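You operate a simulated robot arm through the tools that you are given. There is no shell and no other tool.

Carry out the task below with a simulated robot arm. There is one attempt and no reset: what you move stays moved.

JOB
The green plug's machine tripped the PLUG switch in the mains box: pull that plug, then switch PLUG back on.
Fine: its socket switch goes off before the plug is pulled; shut and latch the door again; the other plugs stay in and switched on.

The check looks at the end state, three seconds after you hand in, the way a careful person would. Anything else that was tipped, shoved, dropped, spilled or broken makes it a failure.

ROBOT AND FRAMES
A 7-joint arm with a four-finger gripper, fixed in place. Base frame: the origin is at the foot of the arm, x ahead of it, y to its left, z up. Lengths are in mm, angles in rad, forces in N, time in s.
Its first joint turns from -1.204 to 3.002 rad. Payload 3.67 kg.
The TCP is the grasp point between the finger pads, 28 mm short of the fingertips. In the tool frame z runs along the fingers and y along their closing line. The gripper opens to 112 mm. The gripper's body begins 73 mm behind the TCP.
Orientation is that of the tool frame in the base frame, as a unit quaternion [w, x, y, z]. With the fingers straight down and closing along the base's y, the tool's x points along the base's -x, its y along +y and its z along -z.

CONTROLS
- The arm moves only by the tool jog_arm. Its argument "increments" is a list of rows, each a list of 3 entries, a list of its own where there are three numbers: the shift along the tool's x, y, z in mm, then the turn, a rotation vector about the tool's x, y, z in rad, then the gripper command, from -1 (shut) to 1 (fully open), values between in proportion. In form: [[[tx, ty, tz], [wx, wy, wz], grip], ...]. A call has 1 to 20 rows; each row shifts and turns the commanded pose from where the row before left it, along the tool's axes as they then stand. Each row takes 0.2 s and may step no farther than 50 mm and 0.15 rad from the row before; otherwise, or with a gripper value out of range, the whole call is refused. Where a pose cannot be reached the arm comes as near as it can. A force on the tool above 50 N (or 10 N above the force at the start of the call, whichever is more), or a blocked arm, ends the call early, and 0.2 s more pass. The fingers move at their own pace and stop on an object; they squeeze with about 43 N. The grip force told is the motor's: it shows also when the fingers shut on nothing. Time passes only in rows, and 0.2 s behind the last, so rows that do not move let the fingers close. The reply holds the time, the measured pose of the TCP, the force on the tool along the base axes, the opening and the grip force, in the units named above and with some noise, with the torque about the TCP (base axes, N m) and any sound that the robot's microphone picked up, and new pictures: "show" is both (left out), scene, wrist or none.
- Cameras (640 x 400 px; columns grow to the right, rows downward): "scene" is fixed at [43.7, 637.4, 1403.4]; the picture's right is [-0.92, -0.40, 0.00], its down [-0.03, 0.06, -1.00] and it looks along [0.40, -0.91, -0.06] (base axes); focal length 372 px, centre (320, 200). "wrist" rides on the gripper at [60, -18, -104] in the tool frame; the picture's right is [0.29, 0.96, 0.00], its down [-0.80, 0.24, -0.55] and it looks along [-0.53, 0.16, 0.83] (tool axes); focal length 234 px, centre (320, 200). There is no depth. A picture from a camera that has moved, and an enlarged one, comes with that camera's place and axes in the base frame and with its lens. The place of the scene camera against the robot may be out by one fixed shift of up to 25 mm in any direction.
- slide_trunk(by): slides the trunk up (or, below 0, down) by that many mm; the arm rides with it, the base frame stays. It gives what a move gives, with no picture.
- close_up(camera, box): a new picture of the part [left, top, right, bottom] of that camera's present view, enlarged. The clock stands still meanwhile.
- finish_job(): hands the job in; it is judged then, once.

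Places have to be worked out from the pictures, the camera data and where the tool is seen. Open the gripper and draw the arm clear of the work before you hand the job in, unless the task says otherwise.

The tools are called after "Request:" by a JSON object that holds its "fn" and its "kwargs". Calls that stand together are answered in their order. jog_arm: Moves the arm, as the interface text tells. Its arguments: {"type":"object","properties":{"increments":{"type":"array","items":{"type":"array"}},"show":{"type":"string","enum":["both","scene","wrist","none"]}},"required":["increments"]} The other tools are called the same way: slide_trunk (by) slides the trunk up or down; close_up (camera, box) takes an enlarged picture of a part of a camera's view; finish_job () hands the job in.

At the start:

```text
clock: 0.0
tool_pos: [596.1, -219.4, 1544.9]
orientation: [0.001, 0.0, 1.0, 0.0]
ft_force: [-0.4, -0.3, -0.7]
ft_torque: [0.02, 0.0, -0.03]
width: 111.9
gripper_force: 0.1
trunk travel left (down, up): [-650.0, 190.0]
```

scene: 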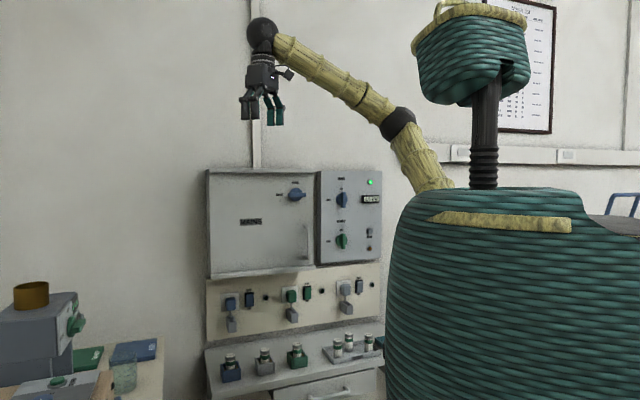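
wrist: 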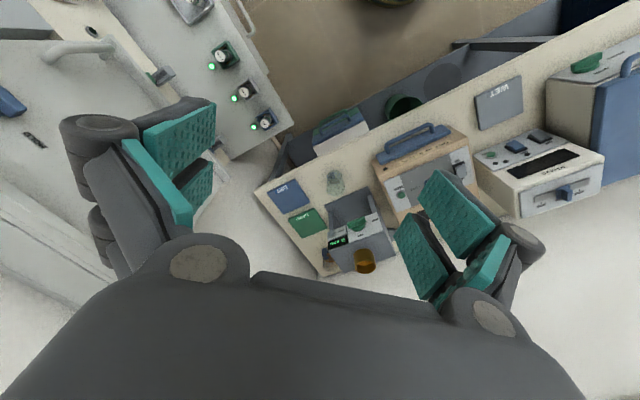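

The scene shows a mains box on the wall with a door (MAINS, blue knob latch), a second panel on its right, and a socket strip with three plugs below. I'll take enlarged views to understand the details.

Request:
{"fn": "close_up", "kwargs": {"camera": "scene", "box": [200, 160, 390, 280]}}

Request:
{"fn": "close_up", "kwargs": {"camera": "scene", "box": [200, 260, 390, 380]}}

Request:
{"fn": "close_up", "kwargs": {"camera": "wrist", "box": [0, 0, 320, 200]}}

Request:
{"fn": "close_up", "kwargs": {"camera": "wrist", "box": [250, 50, 640, 290]}}

```text
3.33 times, centred on (295, 220) of scene
camera zoom: at [43.7, 637.4, 1403.4], right [-0.92, -0.4, 0.0], down [-0.03, 0.06, -1.0], along [0.4, -0.91, -0.06], focal length 1241 px, centre (403, 133)
```

zoom: 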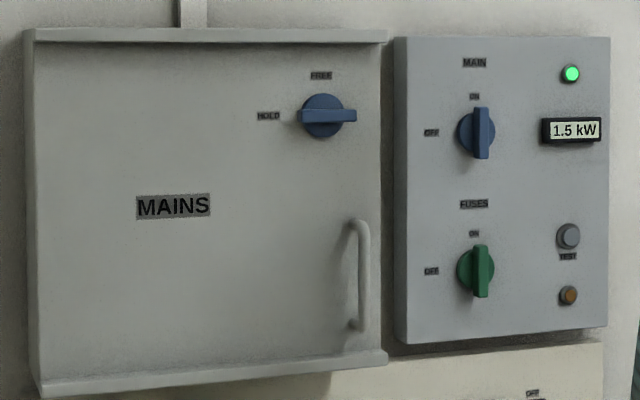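

```text
3.33 times, centred on (295, 320) of scene
camera zoom: at [43.7, 637.4, 1403.4], right [-0.92, -0.4, 0.0], down [-0.03, 0.06, -1.0], along [0.4, -0.91, -0.06], focal length 1241 px, centre (403, -200)
```

zoom: 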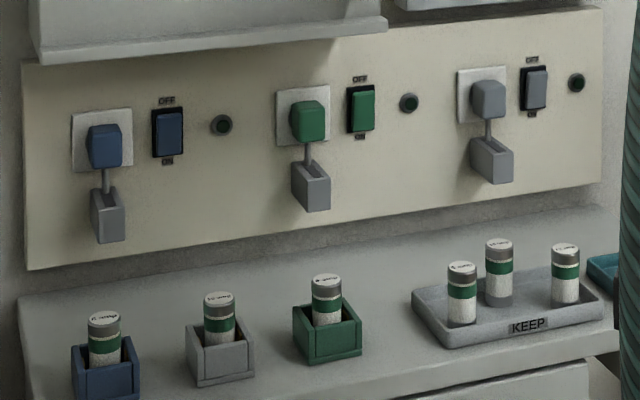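

```text
2.00 times, centred on (160, 100) of wrist
camera zoom: at [536.6, -237.5, 1649.6], right [-0.29, 0.96, 0.0], down [0.8, 0.24, 0.55], along [0.53, 0.16, -0.83], focal length 468 px, centre (640, 400)
```

zoom: 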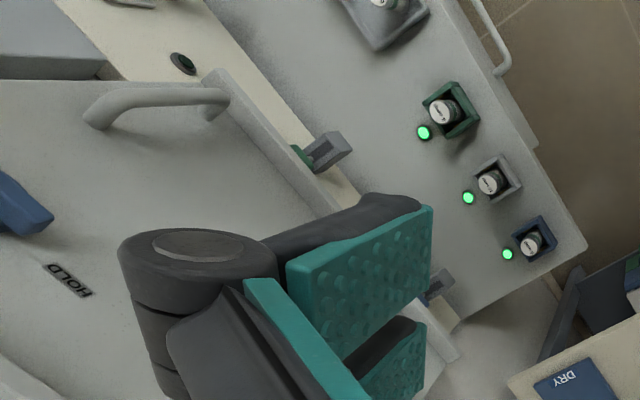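

```text
1.64 times, centred on (445, 170) of wrist
camera zoom: at [536.6, -237.5, 1649.6], right [-0.29, 0.96, 0.0], down [0.8, 0.24, 0.55], along [0.53, 0.16, -0.83], focal length 384 px, centre (115, 249)
```

zoom: 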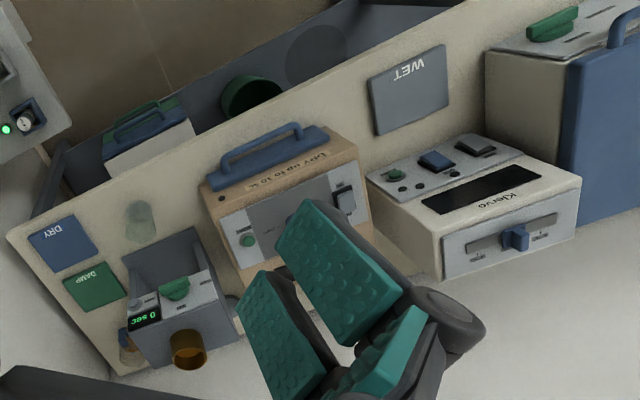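

The wall panel seems to stand at about 45° (normal roughly [-0.7, 0.7, 0]), with the door face ~940 mm out from the base axis. I'll zoom in more on the sockets and the panels before moving.

Request:
{"fn": "close_up", "kwargs": {"camera": "scene", "box": [270, 270, 340, 340]}}

Request:
{"fn": "close_up", "kwargs": {"camera": "scene", "box": [200, 270, 290, 345]}}

Request:
{"fn": "close_up", "kwargs": {"camera": "scene", "box": [265, 165, 325, 220]}}

Request:
{"fn": "close_up", "kwargs": {"camera": "scene", "box": [0, 270, 200, 400]}}

Request:
{"fn": "close_up", "kwargs": {"camera": "scene", "box": [480, 0, 560, 140]}}

```text
5.71 times, centred on (305, 305) of scene
camera zoom: at [43.7, 637.4, 1403.4], right [-0.92, -0.4, 0.0], down [-0.03, 0.06, -1.0], along [0.4, -0.91, -0.06], focal length 2127 px, centre (406, -400)
```

zoom: 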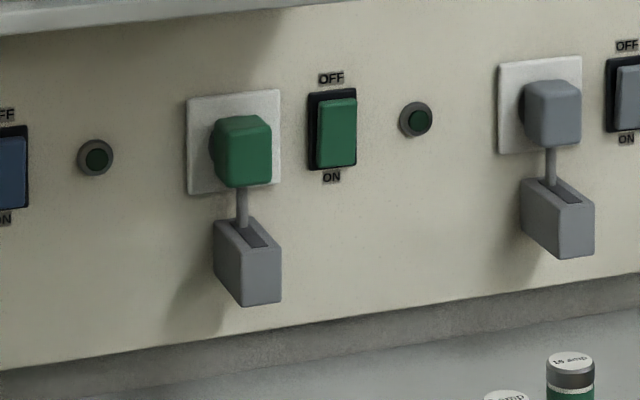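

```text
5.33 times, centred on (245, 308) of scene
camera zoom: at [43.7, 637.4, 1403.4], right [-0.92, -0.4, 0.0], down [-0.03, 0.06, -1.0], along [0.4, -0.91, -0.06], focal length 1985 px, centre (720, -373)
```

zoom: 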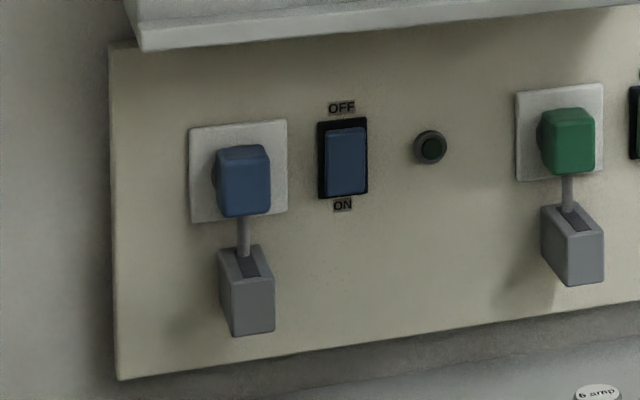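

```text
7.27 times, centred on (295, 192) of scene
camera zoom: at [43.7, 637.4, 1403.4], right [-0.92, -0.4, 0.0], down [-0.03, 0.06, -1.0], along [0.4, -0.91, -0.06], focal length 2707 px, centre (502, 254)
```

zoom: 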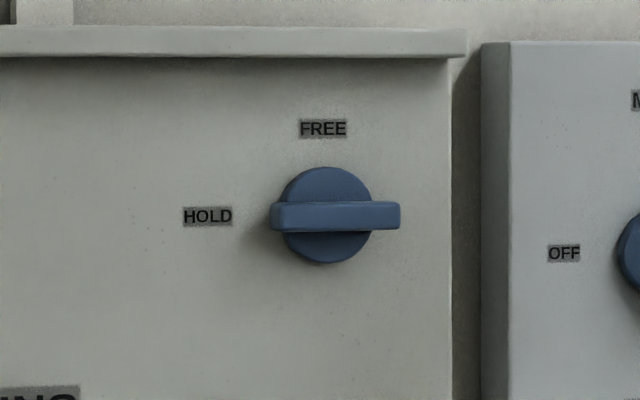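

```text
3.08 times, centred on (100, 335) of scene
camera zoom: at [43.7, 637.4, 1403.4], right [-0.92, -0.4, 0.0], down [-0.03, 0.06, -1.0], along [0.4, -0.91, -0.06], focal length 1145 px, centre (997, -215)
```

zoom: 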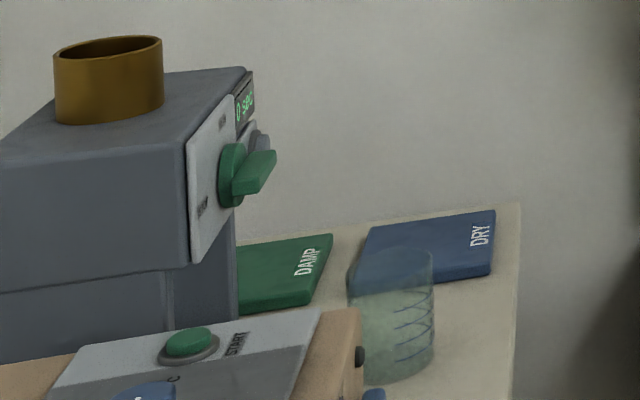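

```text
2.86 times, centred on (520, 70) of scene
camera zoom: at [43.7, 637.4, 1403.4], right [-0.92, -0.4, 0.0], down [-0.03, 0.06, -1.0], along [0.4, -0.91, -0.06], focal length 1063 px, centre (-251, 571)
```

zoom: 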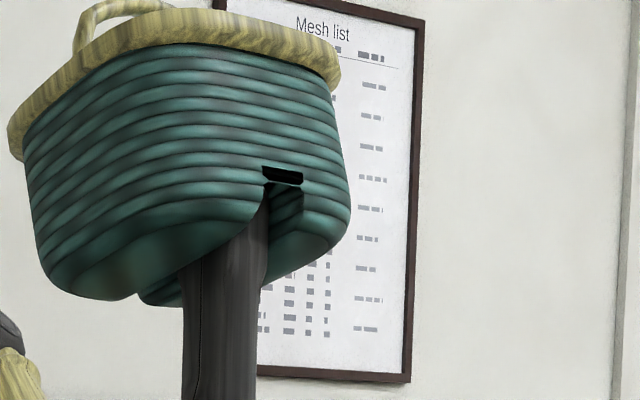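

Everything is laid out as expected: latch bar horizontal = HOLD, socket rockers with OFF at top, plugs with cords. I'll turn the tool toward the wall with the camera on top (yaw first, tilt later), starting with the yaw.

Request:
{"fn": "jog_arm", "kwargs": {"increments": [[[0, 0, 0], [0, 0, -0.147], 1], [[0, 0, 0], [0, 0, -0.147], 1], [[0, 0, 0], [0, 0, -0.147], 1], [[0, 0, 0], [0, 0, -0.147], 1], [[0, 0, 0], [0, 0, -0.147], 1], [[0, 0, 0], [0, 0, -0.147], 1], [[0, 0, 0], [0, 0, -0.147], 1], [[0, 0, 0], [0, 0, -0.147], 1], [[0, 0, 0], [0, 0, -0.147], 1], [[0, 0, 0], [0, 0, -0.147], 1], [[0, 0, 0], [0, 0, -0.147], 1], [[0, 0, 0], [0, 0, -0.147], 1], [[0, 0, 0], [0, 0, -0.147], 1], [[0, 0, 0], [0, 0, -0.147], 1], [[0, 0, 0], [0, 0, -0.147], 1], [[0, 0, 0], [0, 0, -0.151], 1]], "show": "both"}}

```text
clock: 3.4
tool_pos: [247.5, 3.5, 1352.3]
orientation: [-0.001, 0.923, -0.384, 0.0]
ft_force: [-0.1, 0.9, 0.3]
ft_torque: [-0.1, 0.01, -0.01]
width: 111.9
gripper_force: 0.1
out of reach, approached as far as the arm can: row 6, 7, 8, 9, 10, 11, 12, 13, 14, 15, 16
trunk travel left (down, up): [-650.0, 190.0]
camera wrist: at [301.8, -25.9, 1457.3], right [-0.47, -0.88, 0.0], down [-0.73, 0.4, 0.55], along [-0.49, 0.26, -0.83], focal length 234 px, centre (320, 200)
```

scene: 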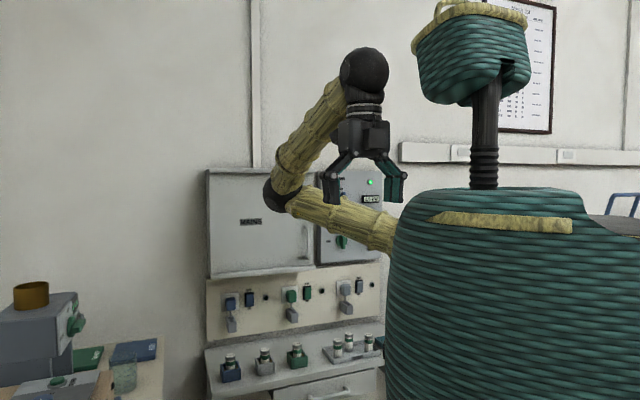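
wrist: 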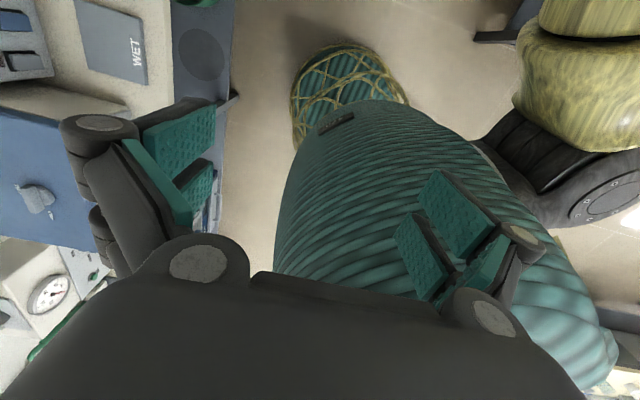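

The arm folded back toward the body since that yaw isn't reachable at that place, but the orientation was reached. I'll try a small shift toward the wall (tool +x) combined with a little tilt to see how the commanded pose behaves.

Request:
{"fn": "jog_arm", "kwargs": {"increments": [[[20, 0, 0], [0, 0.1, 0], 1]], "show": "scene"}}

```text
clock: 3.8
tool_pos: [234.8, -8.2, 1345.1]
orientation: [0.019, 0.922, -0.383, 0.048]
ft_force: [-0.4, 0.2, 0.3]
ft_torque: [-0.03, -0.04, -0.01]
width: 112.1
gripper_force: 0.1
out of reach, approached as far as the arm can: row 1
trunk travel left (down, up): [-650.0, 190.0]
```

scene: 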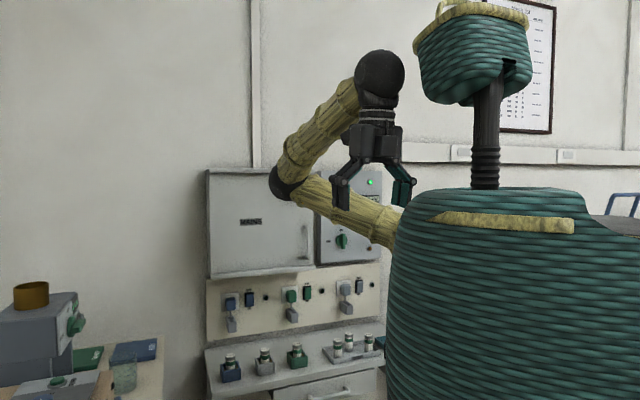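

This branch is a joint-limited dead end, so I'll undo the tilt and the yaw to return to the starting posture.

Request:
{"fn": "jog_arm", "kwargs": {"increments": [[[0, 0, 0], [0, -0.1, 0], 1], [[-20, 0, 0], [0, 0, 0.147], 1], [[0, 0, 0], [0, 0, 0.147], 1], [[0, 0, 0], [0, 0, 0.147], 1], [[0, 0, 0], [0, 0, 0.147], 1], [[0, 0, 0], [0, 0, 0.147], 1], [[0, 0, 0], [0, 0, 0.147], 1], [[0, 0, 0], [0, 0, 0.147], 1], [[0, 0, 0], [0, 0, 0.147], 1], [[0, 0, 0], [0, 0, 0.147], 1], [[0, 0, 0], [0, 0, 0.147], 1], [[0, 0, 0], [0, 0, 0.147], 1], [[0, 0, 0], [0, 0, 0.147], 1], [[0, 0, 0], [0, 0, 0.147], 1], [[0, 0, 0], [0, 0, 0.147], 1], [[0, 0, 0], [0, 0, 0.147], 1]], "show": "scene"}}

```text
clock: 7.2
tool_pos: [225.3, 4.5, 1344.2]
orientation: [0.0, -0.074, 0.997, 0.0]
ft_force: [1.0, 0.2, 0.3]
ft_torque: [0.01, -0.05, -0.02]
width: 111.9
gripper_force: 0.2
trunk travel left (down, up): [-650.0, 190.0]
```

scene: 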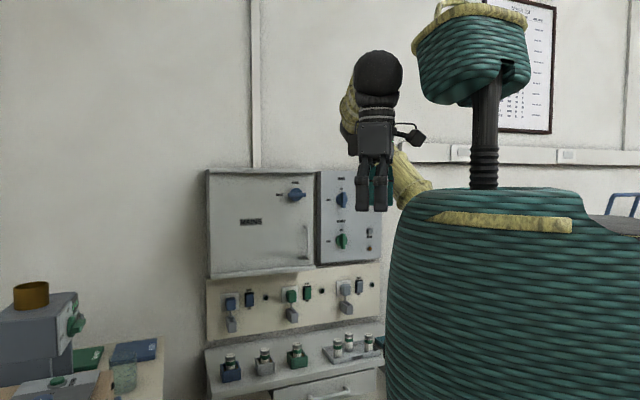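

Tool is back to normal downwards posture near the body. I'll move out toward [525, -215, 1495] first, without turning.

Request:
{"fn": "jog_arm", "kwargs": {"increments": [[[-29.3, -29.1, -16.7], [0, 0, 0], 1], [[-29.3, -29.1, -16.7], [0, 0, 0], 1], [[-29.3, -29.1, -16.7], [0, 0, 0], 1], [[-29.3, -29.1, -16.7], [0, 0, 0], 1], [[-29.3, -29.1, -16.7], [0, 0, 0], 1], [[-29.3, -29.1, -16.7], [0, 0, 0], 1], [[-29.3, -29.1, -16.7], [0, 0, 0], 1], [[-29.3, -29.1, -16.7], [0, 0, 0], 1], [[-29.3, -29.1, -16.7], [0, 0, 0], 1]], "show": "scene"}}

```text
clock: 9.2
tool_pos: [525.5, -212.7, 1494.6]
orientation: [0.002, -0.076, 0.997, 0.0]
ft_force: [-0.4, 0.3, 0.0]
ft_torque: [0.04, -0.02, -0.01]
width: 111.9
gripper_force: 0.0
trunk travel left (down, up): [-650.0, 190.0]
```

scene: 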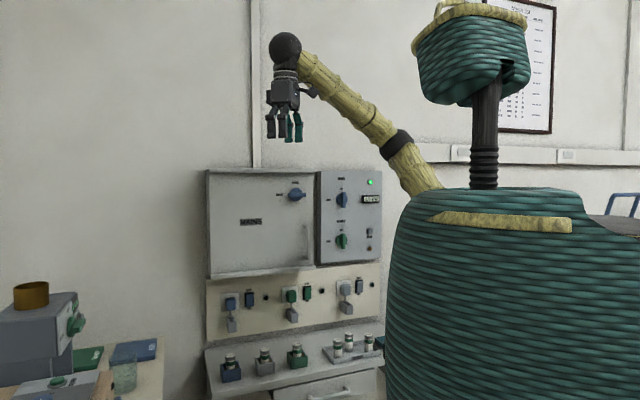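

Back in a good posture. Now yaw so the tool faces the wall direction (camera on the near/bottom side), then tilt up toward horizontal.

Request:
{"fn": "jog_arm", "kwargs": {"increments": [[[0, 0, 0], [0, 0, 0.1334], 1], [[0, 0, 0], [0, 0, 0.1334], 1], [[0, 0, 0], [0, 0, 0.1334], 1], [[0, 0, 0], [0, 0, 0.1334], 1], [[0, 0, 0], [0, 0, 0.1334], 1], [[0, 0, 0], [0, 0, 0.1334], 1], [[0, 0, 0], [0, 0, 0.1334], 1]], "show": "both"}}

```text
clock: 10.8
tool_pos: [524.2, -213.3, 1494.5]
orientation: [0.001, 0.381, 0.924, 0.0]
ft_force: [-0.6, -0.3, 0.5]
ft_torque: [0.02, -0.02, 0.02]
width: 111.9
gripper_force: 0.0
trunk travel left (down, up): [-650.0, 190.0]
camera wrist: at [468.0, -183.9, 1599.6], right [0.47, 0.88, 0.0], down [0.73, -0.39, 0.56], along [0.49, -0.26, -0.83], focal length 234 px, centre (320, 200)
```

scene: 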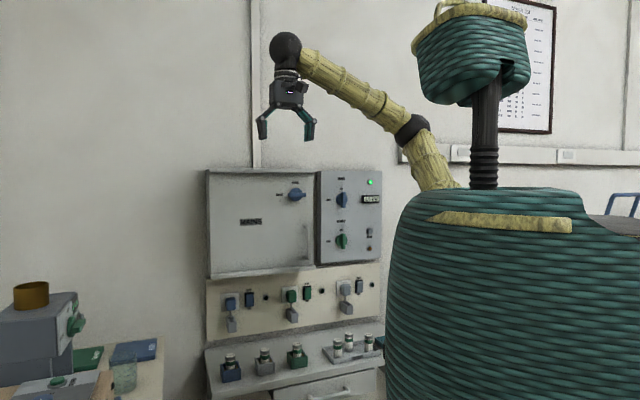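
wrist: 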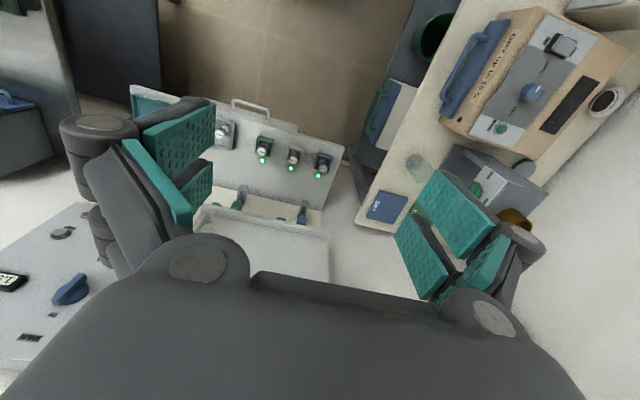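

The shelf edge converges as expected for a 45° wall. Now I tilt the tool up to horizontal, moving a little toward the wall meanwhile.

Request:
{"fn": "jog_arm", "kwargs": {"increments": [[[0, 0, 0], [0, -0.1428, 0], 1], [[0, 0, 0], [0, -0.1428, 0], 1], [[0, 0, 0], [0, -0.1428, 0], 1], [[0, 0, 0], [0, -0.1428, 0], 1], [[0, 0, 0], [0, -0.1428, 0], 1], [[0, 0, 0], [0, -0.1428, 0], 1], [[0, 0, 0], [0, -0.1428, 0], 1], [[0, 0, 0], [0, -0.1428, 0], 1], [[0, 0, 0], [0, -0.1428, 0], 1], [[0, 0, 0], [0, -0.1428, 0], 1], [[0, 0, 0], [0, -0.1428, 0], 1]], "show": "both"}}

```text
clock: 13.2
tool_pos: [523.3, -212.4, 1494.5]
orientation: [0.654, 0.27, 0.653, -0.271]
ft_force: [0.5, -0.1, 0.3]
ft_torque: [0.01, 0.04, 0.01]
width: 112.0
gripper_force: 0.1
trunk travel left (down, up): [-650.0, 190.0]
camera wrist: at [437.2, -151.7, 1435.1], right [0.68, 0.68, -0.29], down [-0.23, 0.56, 0.8], along [0.7, -0.47, 0.53], focal length 234 px, centre (320, 200)
```

scene: 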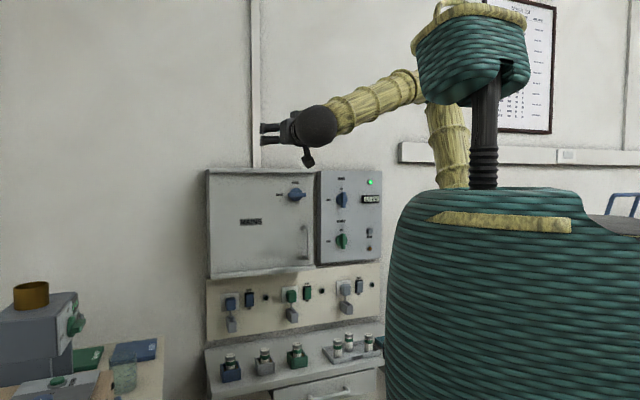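
wrist: 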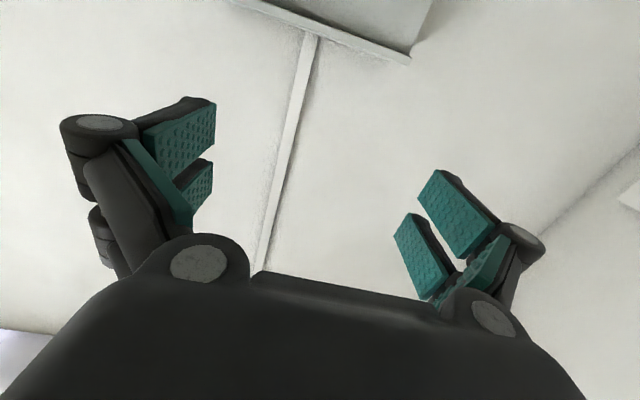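

Tool is horizontal facing the wall, camera underneath (picture upside down). I'll test rolling about the tool axis to see if the camera can be brought to the side/top.

Request:
{"fn": "jog_arm", "kwargs": {"increments": [[[0, 0, 0], [0, 0, 0.1428], 1], [[0, 0, 0], [0, 0, 0.1428], 1], [[0, 0, 0], [0, 0, 0.1428], 1], [[0, 0, 0], [0, 0, 0.1428], 1], [[0, 0, 0], [0, 0, 0.1428], 1], [[0, 0, 0], [0, 0, 0.1428], 1], [[0, 0, 0], [0, 0, 0.1428], 1], [[0, 0, 0], [0, 0, 0.1428], 1], [[0, 0, 0], [0, 0, 0.1428], 1], [[0, 0, 0], [0, 0, 0.1428], 1], [[0, 0, 0], [0, 0, 0.1428], 1]], "show": "both"}}

```text
clock: 15.6
tool_pos: [524.1, -212.9, 1495.2]
orientation: [0.653, 0.653, 0.27, 0.273]
ft_force: [-0.4, 0.4, 0.4]
ft_torque: [0.03, -0.03, 0.02]
width: 112.1
gripper_force: 0.1
trunk travel left (down, up): [-650.0, 190.0]
camera wrist: at [491.4, -97.2, 1478.1], right [0.2, 0.2, 0.96], down [-0.96, -0.18, 0.24], along [0.22, -0.96, 0.16], focal length 234 px, centre (320, 200)
```

scene: 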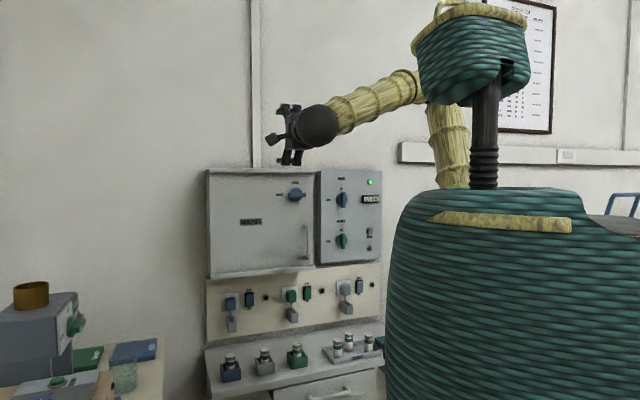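
wrist: 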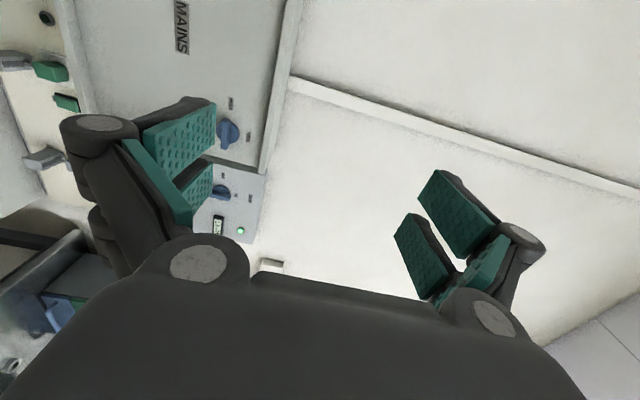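

Roll +90° works (camera on the left). I'll continue another 90° to bring the camera on top.

Request:
{"fn": "jog_arm", "kwargs": {"increments": [[[0, 0, 0], [0, 0, 0.1428], 1], [[0, 0, 0], [0, 0, 0.1428], 1], [[0, 0, 0], [0, 0, 0.1428], 1], [[0, 0, 0], [0, 0, 0.1428], 1], [[0, 0, 0], [0, 0, 0.1428], 1], [[0, 0, 0], [0, 0, 0.1428], 1], [[0, 0, 0], [0, 0, 0.1428], 1], [[0, 0, 0], [0, 0, 0.1428], 1], [[0, 0, 0], [0, 0, 0.1428], 1], [[0, 0, 0], [0, 0, 0.1428], 1], [[0, 0, 0], [0, 0, 0.1428], 1]], "show": "both"}}

```text
clock: 18.0
tool_pos: [525.5, -213.1, 1492.8]
orientation: [0.27, 0.654, -0.269, 0.654]
ft_force: [-0.1, 0.3, 0.3]
ft_torque: [0.02, 0.0, 0.0]
width: 112.2
gripper_force: 0.0
trunk travel left (down, up): [-650.0, 190.0]
camera wrist: at [462.6, -127.5, 1554.9], right [-0.68, -0.68, 0.29], down [-0.56, 0.22, -0.8], along [0.48, -0.7, -0.53], focal length 234 px, centre (320, 200)
```

scene: 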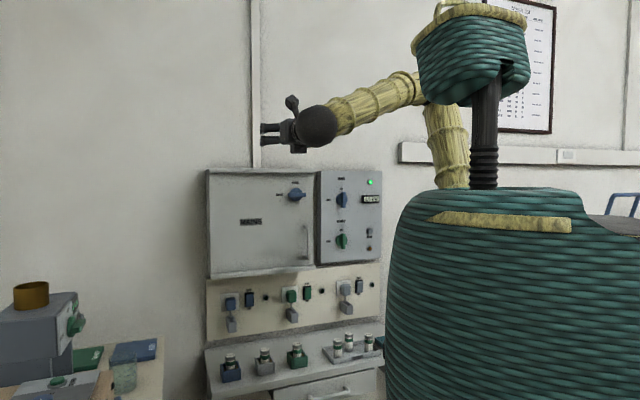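
wrist: 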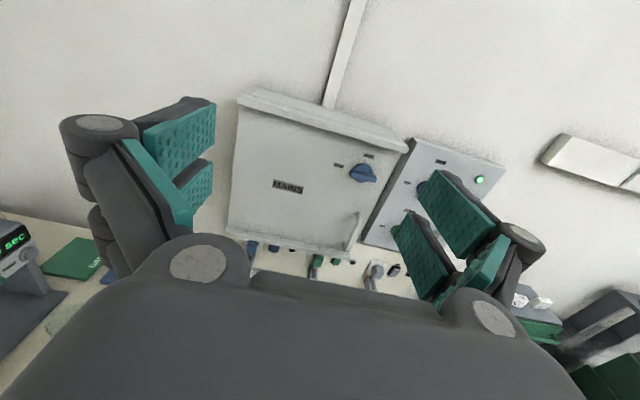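

Camera on top works: tool x is up, y is right along the wall, z into the wall. The latch triangulates at roughly wall-depth 920, height 1340. I'll slide the trunk down 300 mm and view the box and sockets from lower to triangulate with the wrist camera alone.

Request:
{"fn": "close_up", "kwargs": {"camera": "wrist", "box": [200, 70, 520, 300]}}

Request:
{"fn": "slide_trunk", "kwargs": {"by": -300}}

Request:
{"fn": "close_up", "kwargs": {"camera": "wrist", "box": [0, 0, 640, 400]}}

```text
1.74 times, centred on (360, 185) of wrist
camera zoom: at [462.6, -127.5, 1554.9], right [-0.68, -0.68, 0.29], down [-0.56, 0.22, -0.8], along [0.48, -0.7, -0.53], focal length 407 px, centre (250, 226)
```

zoom: 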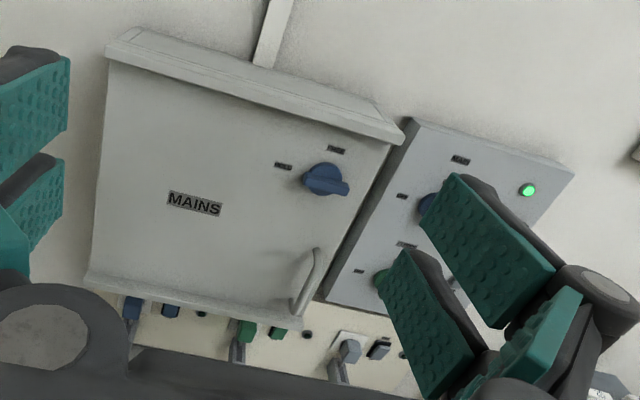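

```text
clock: 21.0
tool_pos: [525.0, -213.6, 1194.5]
orientation: [0.27, 0.654, -0.27, 0.653]
ft_force: [-0.8, -1.1, 0.5]
ft_torque: [-0.01, -0.03, -0.02]
width: 111.9
gripper_force: 0.0
trunk travel left (down, up): [-350.0, 490.0]
```

```text
1.00 times, centred on (320, 200) of wrist (not enlarged: the box is as wide or as high as the picture)
camera zoom: at [462.4, -127.0, 1255.1], right [-0.68, -0.68, 0.29], down [-0.56, 0.22, -0.8], along [0.48, -0.7, -0.53], focal length 234 px, centre (320, 200)
```

zoom: 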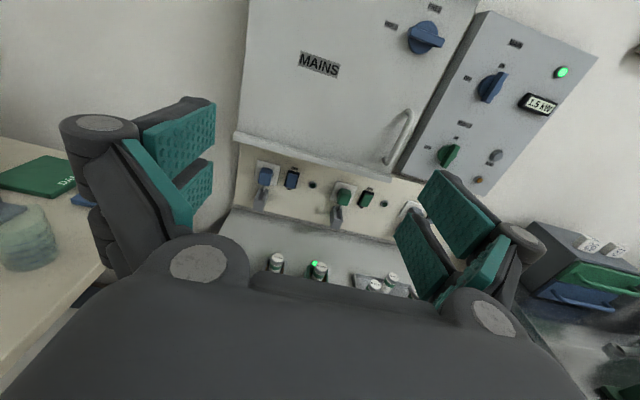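

From two wrist views I get: latch ≈ (u −50, z 1325, depth 956), green plug ≈ (u −50, z 890, depth ~1044), green rocker ~90 mm to its right. I'll move right and forward a bit, then lower the trunk to sit in front of the green socket for a closer look.

Request:
{"fn": "jog_arm", "kwargs": {"increments": [[[0, 33.3, 21.7], [0, 0, 0], 1], [[0, 33.3, 21.7], [0, 0, 0], 1], [[0, 33.3, 21.7], [0, 0, 0], 1], [[0, 33.3, 21.7], [0, 0, 0], 1], [[0, 33.3, 21.7], [0, 0, 0], 1], [[0, 33.3, 21.7], [0, 0, 0], 1]], "show": "scene"}}

Request:
{"fn": "slide_trunk", "kwargs": {"by": -230}}

Request:
{"fn": "close_up", "kwargs": {"camera": "wrist", "box": [0, 0, 640, 400]}}

Request:
{"fn": "close_up", "kwargs": {"camera": "wrist", "box": [200, 20, 440, 170]}}

```text
clock: 22.4
tool_pos: [475.1, -452.6, 1191.2]
orientation: [0.268, 0.654, -0.271, 0.653]
ft_force: [-0.2, 0.1, 0.2]
ft_torque: [-0.01, -0.03, 0.01]
width: 112.0
gripper_force: 0.0
trunk travel left (down, up): [-350.0, 490.0]
```

scene: 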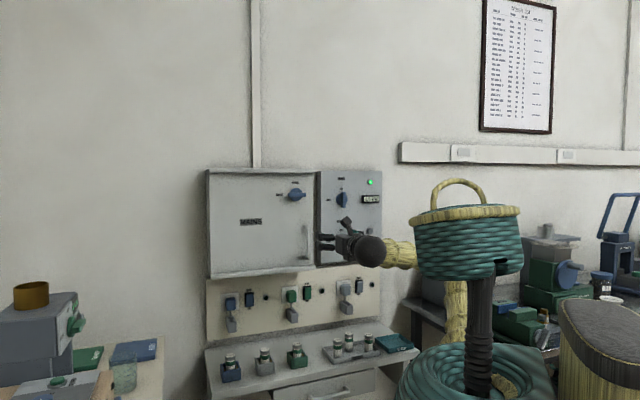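

```text
clock: 24.8
tool_pos: [476.3, -447.1, 962.3]
orientation: [0.269, 0.654, -0.269, 0.654]
ft_force: [-1.0, -0.3, 0.2]
ft_torque: [-0.01, -0.02, 0.01]
width: 112.1
gripper_force: 0.0
trunk travel left (down, up): [-120.0, 720.0]
```

```text
1.00 times, centred on (320, 200) of wrist (not enlarged: the box is as wide or as high as the picture)
camera zoom: at [414.3, -361.7, 1024.6], right [-0.68, -0.68, 0.29], down [-0.56, 0.22, -0.8], along [0.48, -0.7, -0.53], focal length 234 px, centre (320, 200)
```

zoom: 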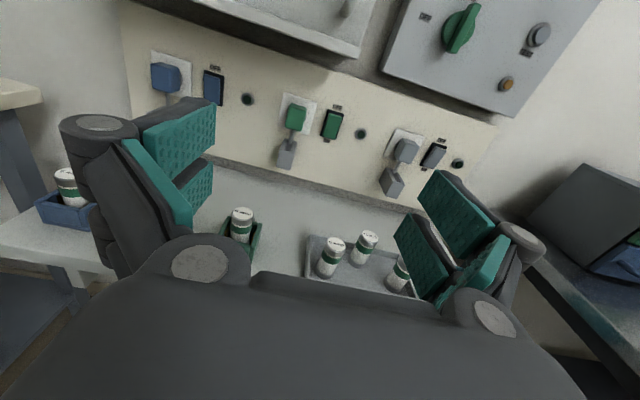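

```text
2.67 times, centred on (320, 95) of wrist
camera zoom: at [414.3, -361.7, 1024.6], right [-0.68, -0.68, 0.29], down [-0.56, 0.22, -0.8], along [0.48, -0.7, -0.53], focal length 624 px, centre (320, 480)
```

zoom: 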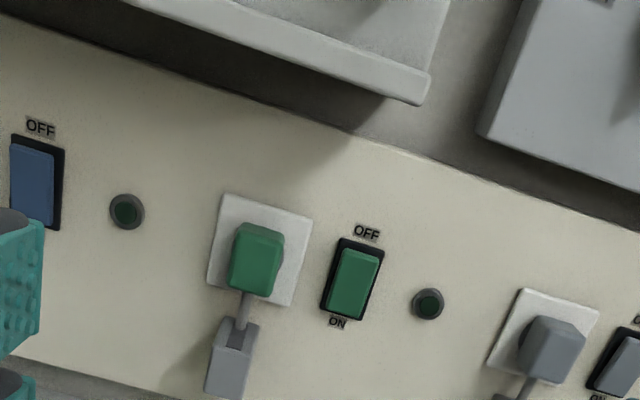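

The rocker is at about u 32, z 887, depth ~1075; the plug at u −48, z 886, depth ~1050. The shelf items top out near z 750, well below. I'll move in closer at z ≈ 905 to look at the plug, its cord and the rocker.

Request:
{"fn": "jog_arm", "kwargs": {"increments": [[[-10, 0, 40], [0, 0, 0], 1], [[-10, 0, 40], [0, 0, 0], 1], [[-10, 0, 40], [0, 0, 0], 1], [[-10, 0, 40], [0, 0, 0], 1], [[-10, 0, 40], [0, 0, 0], 1]], "show": "both"}}

Request:
{"fn": "close_up", "kwargs": {"camera": "wrist", "box": [200, 40, 440, 190]}}

```text
clock: 26.0
tool_pos: [616.7, -590.1, 915.2]
orientation: [0.27, 0.654, -0.271, 0.653]
ft_force: [0.2, -0.8, 0.3]
ft_torque: [0.02, -0.01, 0.02]
width: 111.8
gripper_force: 0.0
trunk travel left (down, up): [-120.0, 720.0]
camera wrist: at [555.8, -503.8, 976.9], right [-0.68, -0.68, 0.29], down [-0.56, 0.22, -0.8], along [0.48, -0.7, -0.53], focal length 234 px, centre (320, 200)
```

scene: 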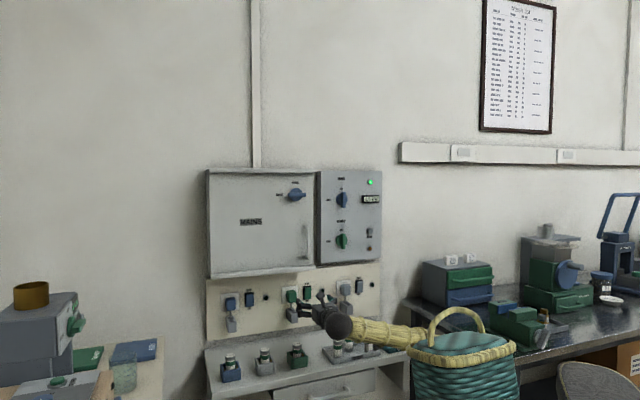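
wrist: 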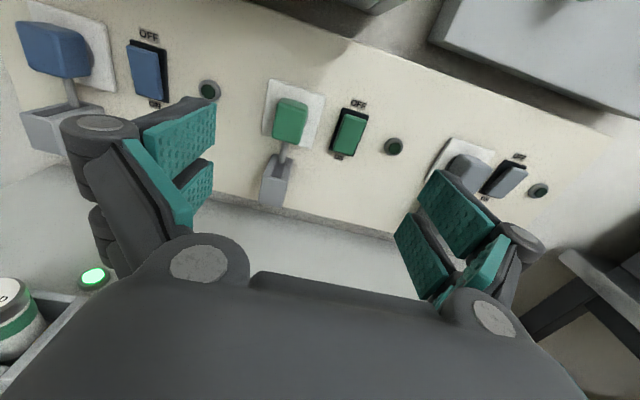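

```text
2.67 times, centred on (320, 115) of wrist
camera zoom: at [555.8, -503.8, 976.9], right [-0.68, -0.68, 0.29], down [-0.56, 0.22, -0.8], along [0.48, -0.7, -0.53], focal length 624 px, centre (320, 427)
```

zoom: 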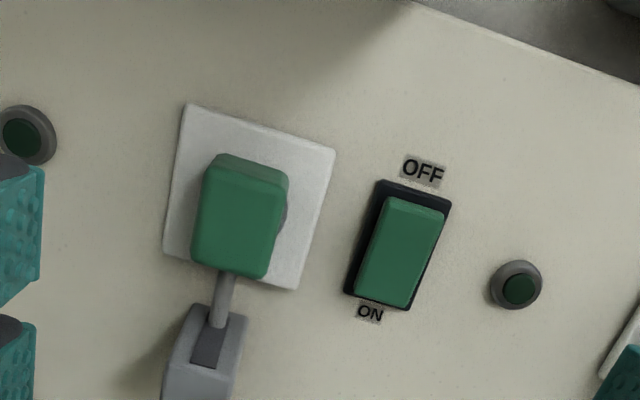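

The camera gives the rocker at u ≈ 36, z ≈ 888, depth ≈ 1080, ~32×54 mm; its OFF end is the top. I'll close the fingers and approach the rocker's upper half, stopping ~45 mm short.

Request:
{"fn": "jog_arm", "kwargs": {"increments": [[[-3.3, 13.75, 0], [0, 0, 0], -1], [[-3.3, 13.75, 20], [0, 0, 0], -1], [[-3.3, 13.75, 40], [0, 0, 0], -1], [[-3.3, 13.75, 40], [0, 0, 0], -1], [[0, 0, 40], [0, 0, 0], -1], [[0, 0, 0], [0, 0, 0], -1]], "show": "both"}}

Request:
{"fn": "close_up", "kwargs": {"camera": "wrist", "box": [200, 60, 440, 210]}}

Request:
{"fn": "close_up", "kwargs": {"camera": "scene", "box": [270, 270, 350, 330]}}

```text
clock: 27.4
tool_pos: [679.5, -725.1, 901.7]
orientation: [0.27, 0.654, -0.27, 0.654]
ft_force: [0.9, 0.0, -0.1]
ft_torque: [0.0, -0.01, 0.0]
width: 0.2
gripper_force: 35.5
trunk travel left (down, up): [-120.0, 720.0]
camera wrist: at [617.2, -638.7, 962.4], right [-0.67, -0.68, 0.29], down [-0.56, 0.22, -0.8], along [0.48, -0.7, -0.53], focal length 234 px, centre (320, 200)
```

scene: 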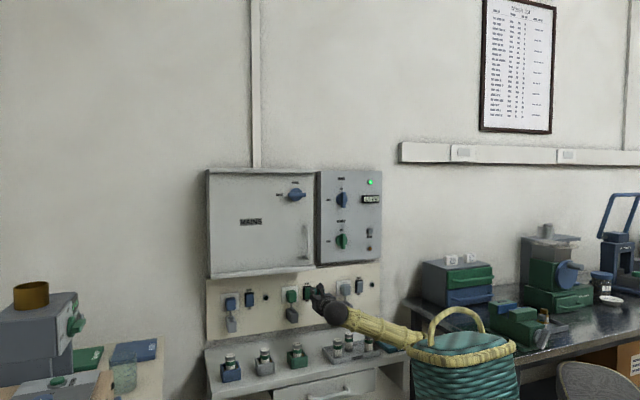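
wrist: 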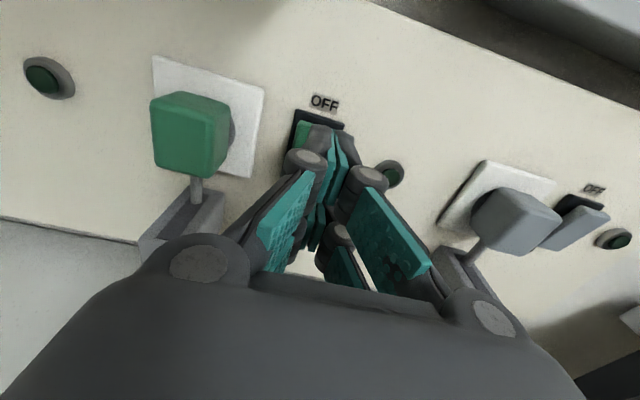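

```text
2.67 times, centred on (320, 135) of wrist
camera zoom: at [617.2, -638.7, 962.4], right [-0.67, -0.68, 0.29], down [-0.56, 0.22, -0.8], along [0.48, -0.7, -0.53], focal length 624 px, centre (320, 373)
```

zoom: 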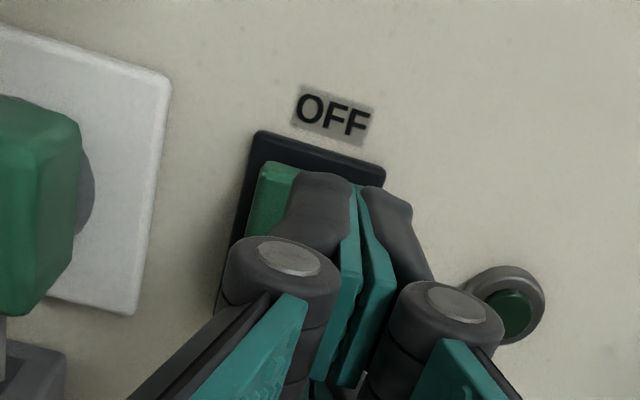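

```text
6.67 times, centred on (310, 300) of scene
camera zoom: at [43.7, 637.4, 1403.4], right [-0.92, -0.4, 0.0], down [-0.03, 0.06, -1.0], along [0.4, -0.91, -0.06], focal length 2481 px, centre (387, -467)
```

zoom: 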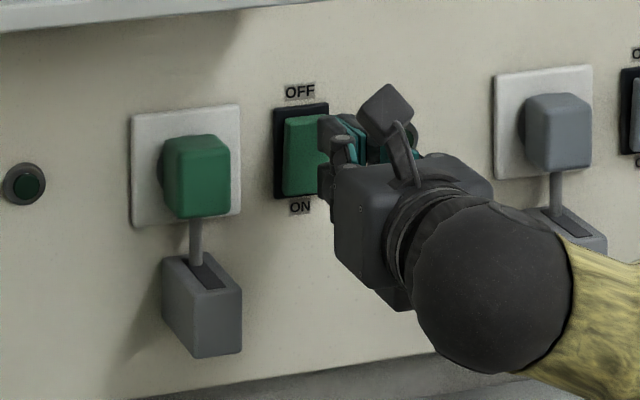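

The tip is ~55 mm short of the wall, lined up near the rocker, but the finger looks taller than 20 mm in the pictures. I'll zoom on the fingers to understand their true shape before pressing.

Request:
{"fn": "close_up", "kwargs": {"camera": "wrist", "box": [230, 100, 450, 290]}}

Request:
{"fn": "close_up", "kwargs": {"camera": "scene", "box": [298, 278, 340, 312]}}

```text
2.11 times, centred on (340, 195) of wrist
camera zoom: at [617.2, -638.7, 962.4], right [-0.67, -0.68, 0.29], down [-0.56, 0.22, -0.8], along [0.48, -0.7, -0.53], focal length 493 px, centre (278, 210)
```

zoom: 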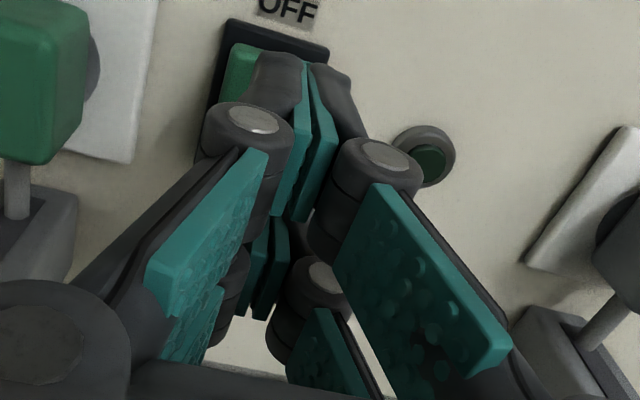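

```text
11.76 times, centred on (319, 295) of scene
camera zoom: at [43.7, 637.4, 1403.4], right [-0.92, -0.4, 0.0], down [-0.03, 0.06, -1.0], along [0.4, -0.91, -0.06], focal length 4379 px, centre (332, -918)
```

zoom: 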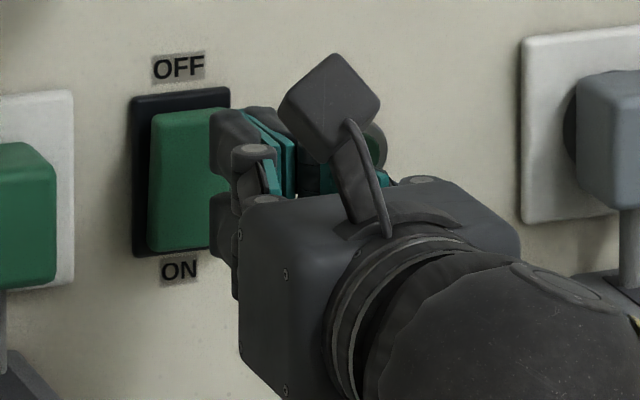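

Each finger is a fork (two prongs one above the other), ~50 mm tall, so pressing in this pose would touch both rocker halves. I'll roll the hand −90° so the closed fingertips become a flat, ~20 mm-high bar aimed at the rocker's upper half (z ≈ 906).

Request:
{"fn": "jog_arm", "kwargs": {"increments": [[[2, 0, -5], [0, 0, -0.1428], -1], [[2, 0, 0], [0, 0, -0.1428], -1], [[0, 0, 0], [0, 0, -0.1428], -1], [[0, 0, 0], [0, 0, -0.1428], -1], [[0, 0, 0], [0, 0, -0.1428], -1], [[0, 0, 0], [0, 0, -0.1428], -1], [[0, 0, 0], [0, 0, -0.1428], -1], [[0, 0, 0], [0, 0, -0.1428], -1], [[0, 0, 0], [0, 0, -0.1428], -1], [[0, 0, 0], [0, 0, -0.1428], -1], [[0, 0, 0], [0, 0, -0.1428], -1]], "show": "both"}}

Request:
{"fn": "close_up", "kwargs": {"camera": "wrist", "box": [200, 60, 440, 210]}}

Request:
{"fn": "close_up", "kwargs": {"camera": "scene", "box": [290, 270, 350, 315]}}

```text
clock: 29.8
tool_pos: [675.8, -723.3, 903.4]
orientation: [0.653, 0.652, 0.272, 0.272]
ft_force: [-0.1, -0.2, 0.1]
ft_torque: [0.0, 0.01, -0.04]
width: 0.0
gripper_force: 35.7
trunk travel left (down, up): [-120.0, 720.0]
camera wrist: at [643.1, -607.3, 887.2], right [0.2, 0.21, 0.96], down [-0.95, -0.17, 0.24], along [0.22, -0.96, 0.16], focal length 234 px, centre (320, 200)
```

scene: 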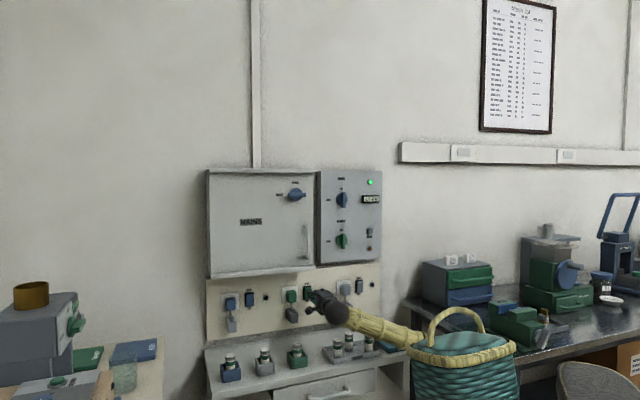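
wrist: 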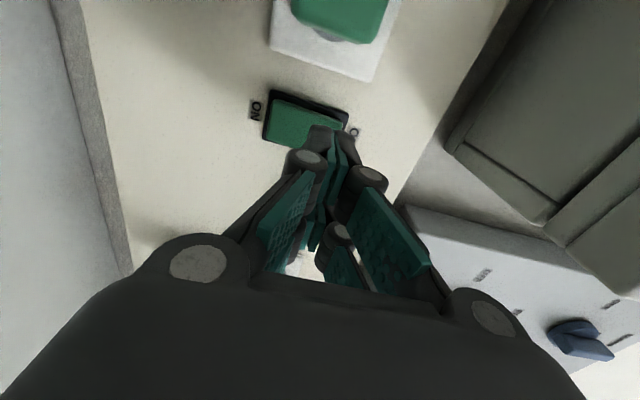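

```text
2.67 times, centred on (320, 135) of wrist
camera zoom: at [643.1, -607.3, 887.2], right [0.2, 0.21, 0.96], down [-0.95, -0.17, 0.24], along [0.22, -0.96, 0.16], focal length 624 px, centre (320, 373)
```

zoom: 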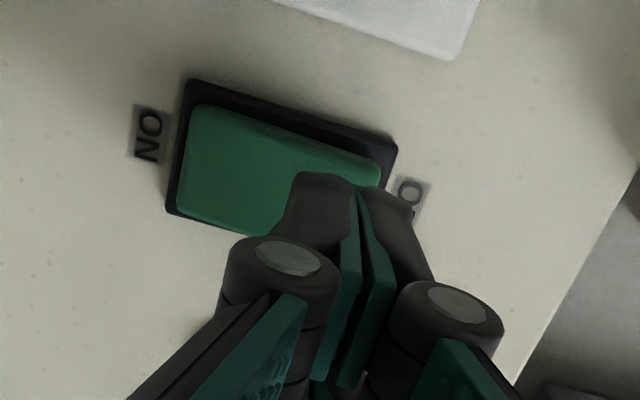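

```text
8.89 times, centred on (320, 292) of scene
camera zoom: at [43.7, 637.4, 1403.4], right [-0.92, -0.4, 0.0], down [-0.03, 0.06, -1.0], along [0.4, -0.91, -0.06], focal length 3308 px, centre (320, -622)
```

zoom: 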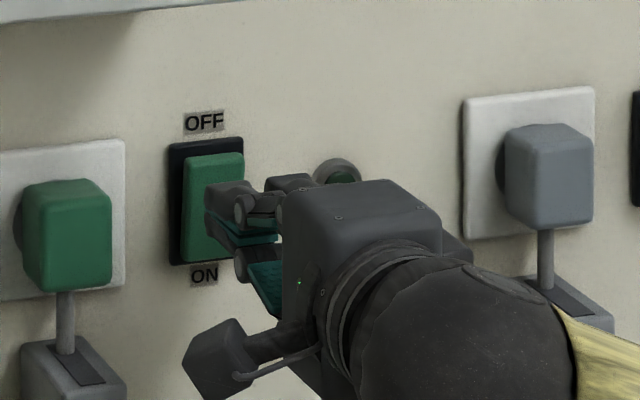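

The frame measures u 9–47, z 862–920, so the press point should be u ≈ 28, z ≈ 908. I'll shift there and advance in small steps until the rocker moves (listening for a click).

Request:
{"fn": "jog_arm", "kwargs": {"increments": [[[5.6, 4.5, 0], [0, 0, 0], -1], [[0, 0, 10], [0, 0, 0], -1], [[0, 0, 10], [0, 0, 0], -1], [[0, 0, 4], [0, 0, 0], -1], [[0, 0, 4], [0, 0, 0], -1], [[0, 0, 4], [0, 0, 0], -1]], "show": "both"}}

Request:
{"fn": "close_up", "kwargs": {"camera": "scene", "box": [290, 270, 350, 315]}}

```text
clock: 31.2
tool_pos: [702.7, -742.0, 907.7]
orientation: [0.653, 0.652, 0.271, 0.272]
ft_force: [0.1, -0.3, 0.6]
ft_torque: [0.04, 0.01, 0.03]
width: 0.1
gripper_force: 35.2
trunk travel left (down, up): [-120.0, 720.0]
camera wrist: at [669.9, -625.4, 891.9], right [0.2, 0.2, 0.96], down [-0.95, -0.18, 0.24], along [0.22, -0.96, 0.16], focal length 234 px, centre (320, 200)
```

scene: 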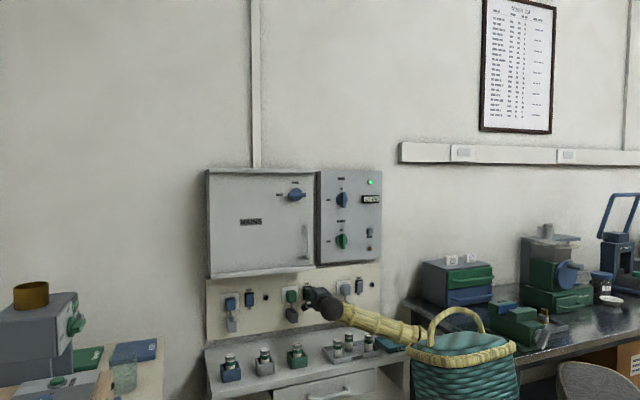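
wrist: 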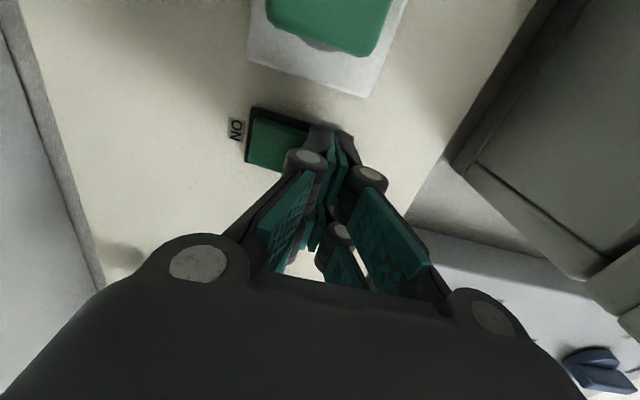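

```text
8.89 times, centred on (320, 292) of scene
camera zoom: at [43.7, 637.4, 1403.4], right [-0.92, -0.4, 0.0], down [-0.03, 0.06, -1.0], along [0.4, -0.91, -0.06], focal length 3308 px, centre (320, -622)
```

zoom: 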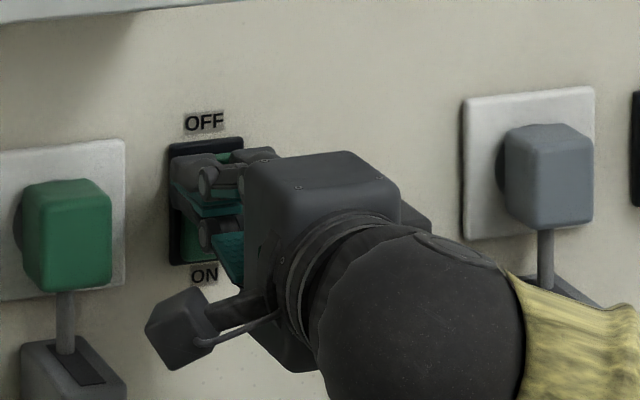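

No contact yet with the tip at depth ~1050; alignment with the upper half looks right. I'll advance further in 3 mm steps.

Request:
{"fn": "jog_arm", "kwargs": {"increments": [[[0, 0, 3], [0, 0, 0], -1], [[0, 0, 3], [0, 0, 0], -1], [[0, 0, 3], [0, 0, 0], -1]], "show": "scene"}}

Request:
{"fn": "close_up", "kwargs": {"camera": "scene", "box": [290, 270, 350, 315]}}

```text
clock: 32.0
tool_pos: [707.4, -746.5, 908.7]
orientation: [0.653, 0.653, 0.271, 0.272]
ft_force: [-24.8, 23.0, -12.9]
ft_torque: [0.37, 0.43, -0.17]
width: 0.3
gripper_force: 36.1
trunk travel left (down, up): [-120.0, 720.0]
```

scene: 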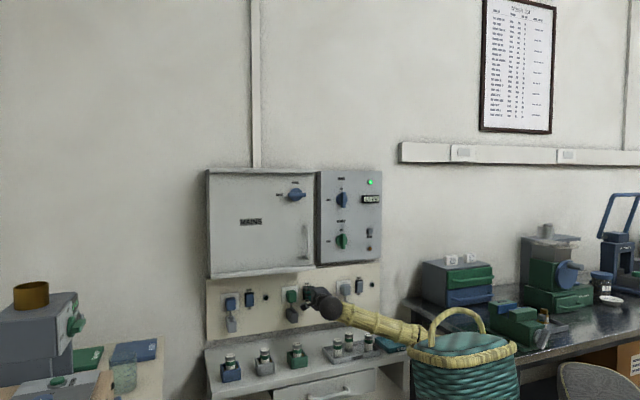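

```text
8.89 times, centred on (320, 292) of scene
camera zoom: at [43.7, 637.4, 1403.4], right [-0.92, -0.4, 0.0], down [-0.03, 0.06, -1.0], along [0.4, -0.91, -0.06], focal length 3308 px, centre (320, -622)
```

zoom: 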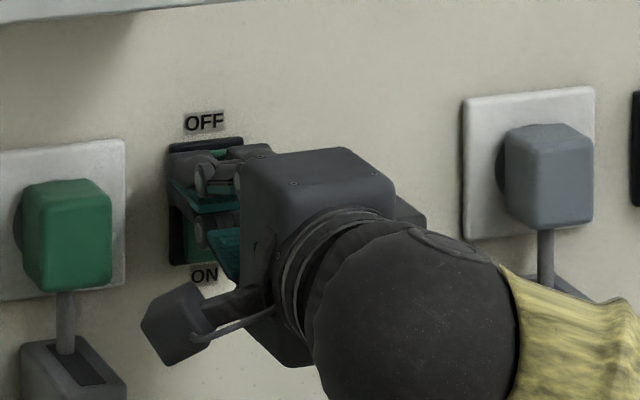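

Contact: ~34 N with a downward component, consistent with the rocker face still tilted ON. I'll press a few more mm in small steps.

Request:
{"fn": "jog_arm", "kwargs": {"increments": [[[0, 0, 1.5], [0, 0, 0], -1], [[0, 0, 1.5], [0, 0, 0], -1], [[0, 0, 1.5], [0, 0, 0], -1]], "show": "none"}}

Request:
{"fn": "close_up", "kwargs": {"camera": "scene", "box": [290, 270, 350, 315]}}

```text
clock: 32.4
tool_pos: [706.8, -746.5, 908.5]
orientation: [0.651, 0.654, 0.273, 0.272]
ft_force: [-22.8, 12.3, -6.1]
ft_torque: [0.18, 0.28, -0.32]
width: 0.0
gripper_force: 35.4
trunk travel left (down, up): [-120.0, 720.0]
stopped in row 1: the force on the tool passed its limit at 56 N (the readings are from after the stop); the commanded pose is now the measured one
```

```text
8.89 times, centred on (320, 292) of scene
camera zoom: at [43.7, 637.4, 1403.4], right [-0.92, -0.4, 0.0], down [-0.03, 0.06, -1.0], along [0.4, -0.91, -0.06], focal length 3308 px, centre (320, -622)
```

zoom: 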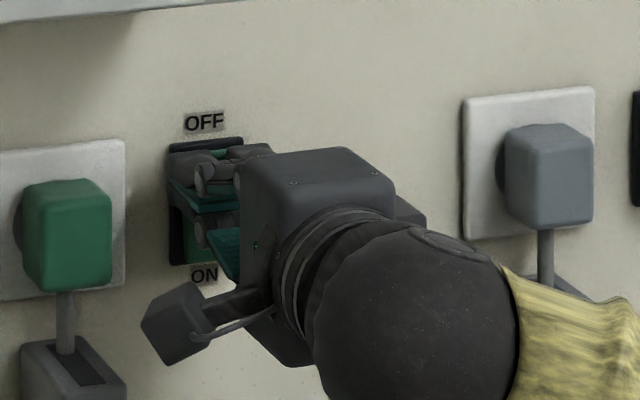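

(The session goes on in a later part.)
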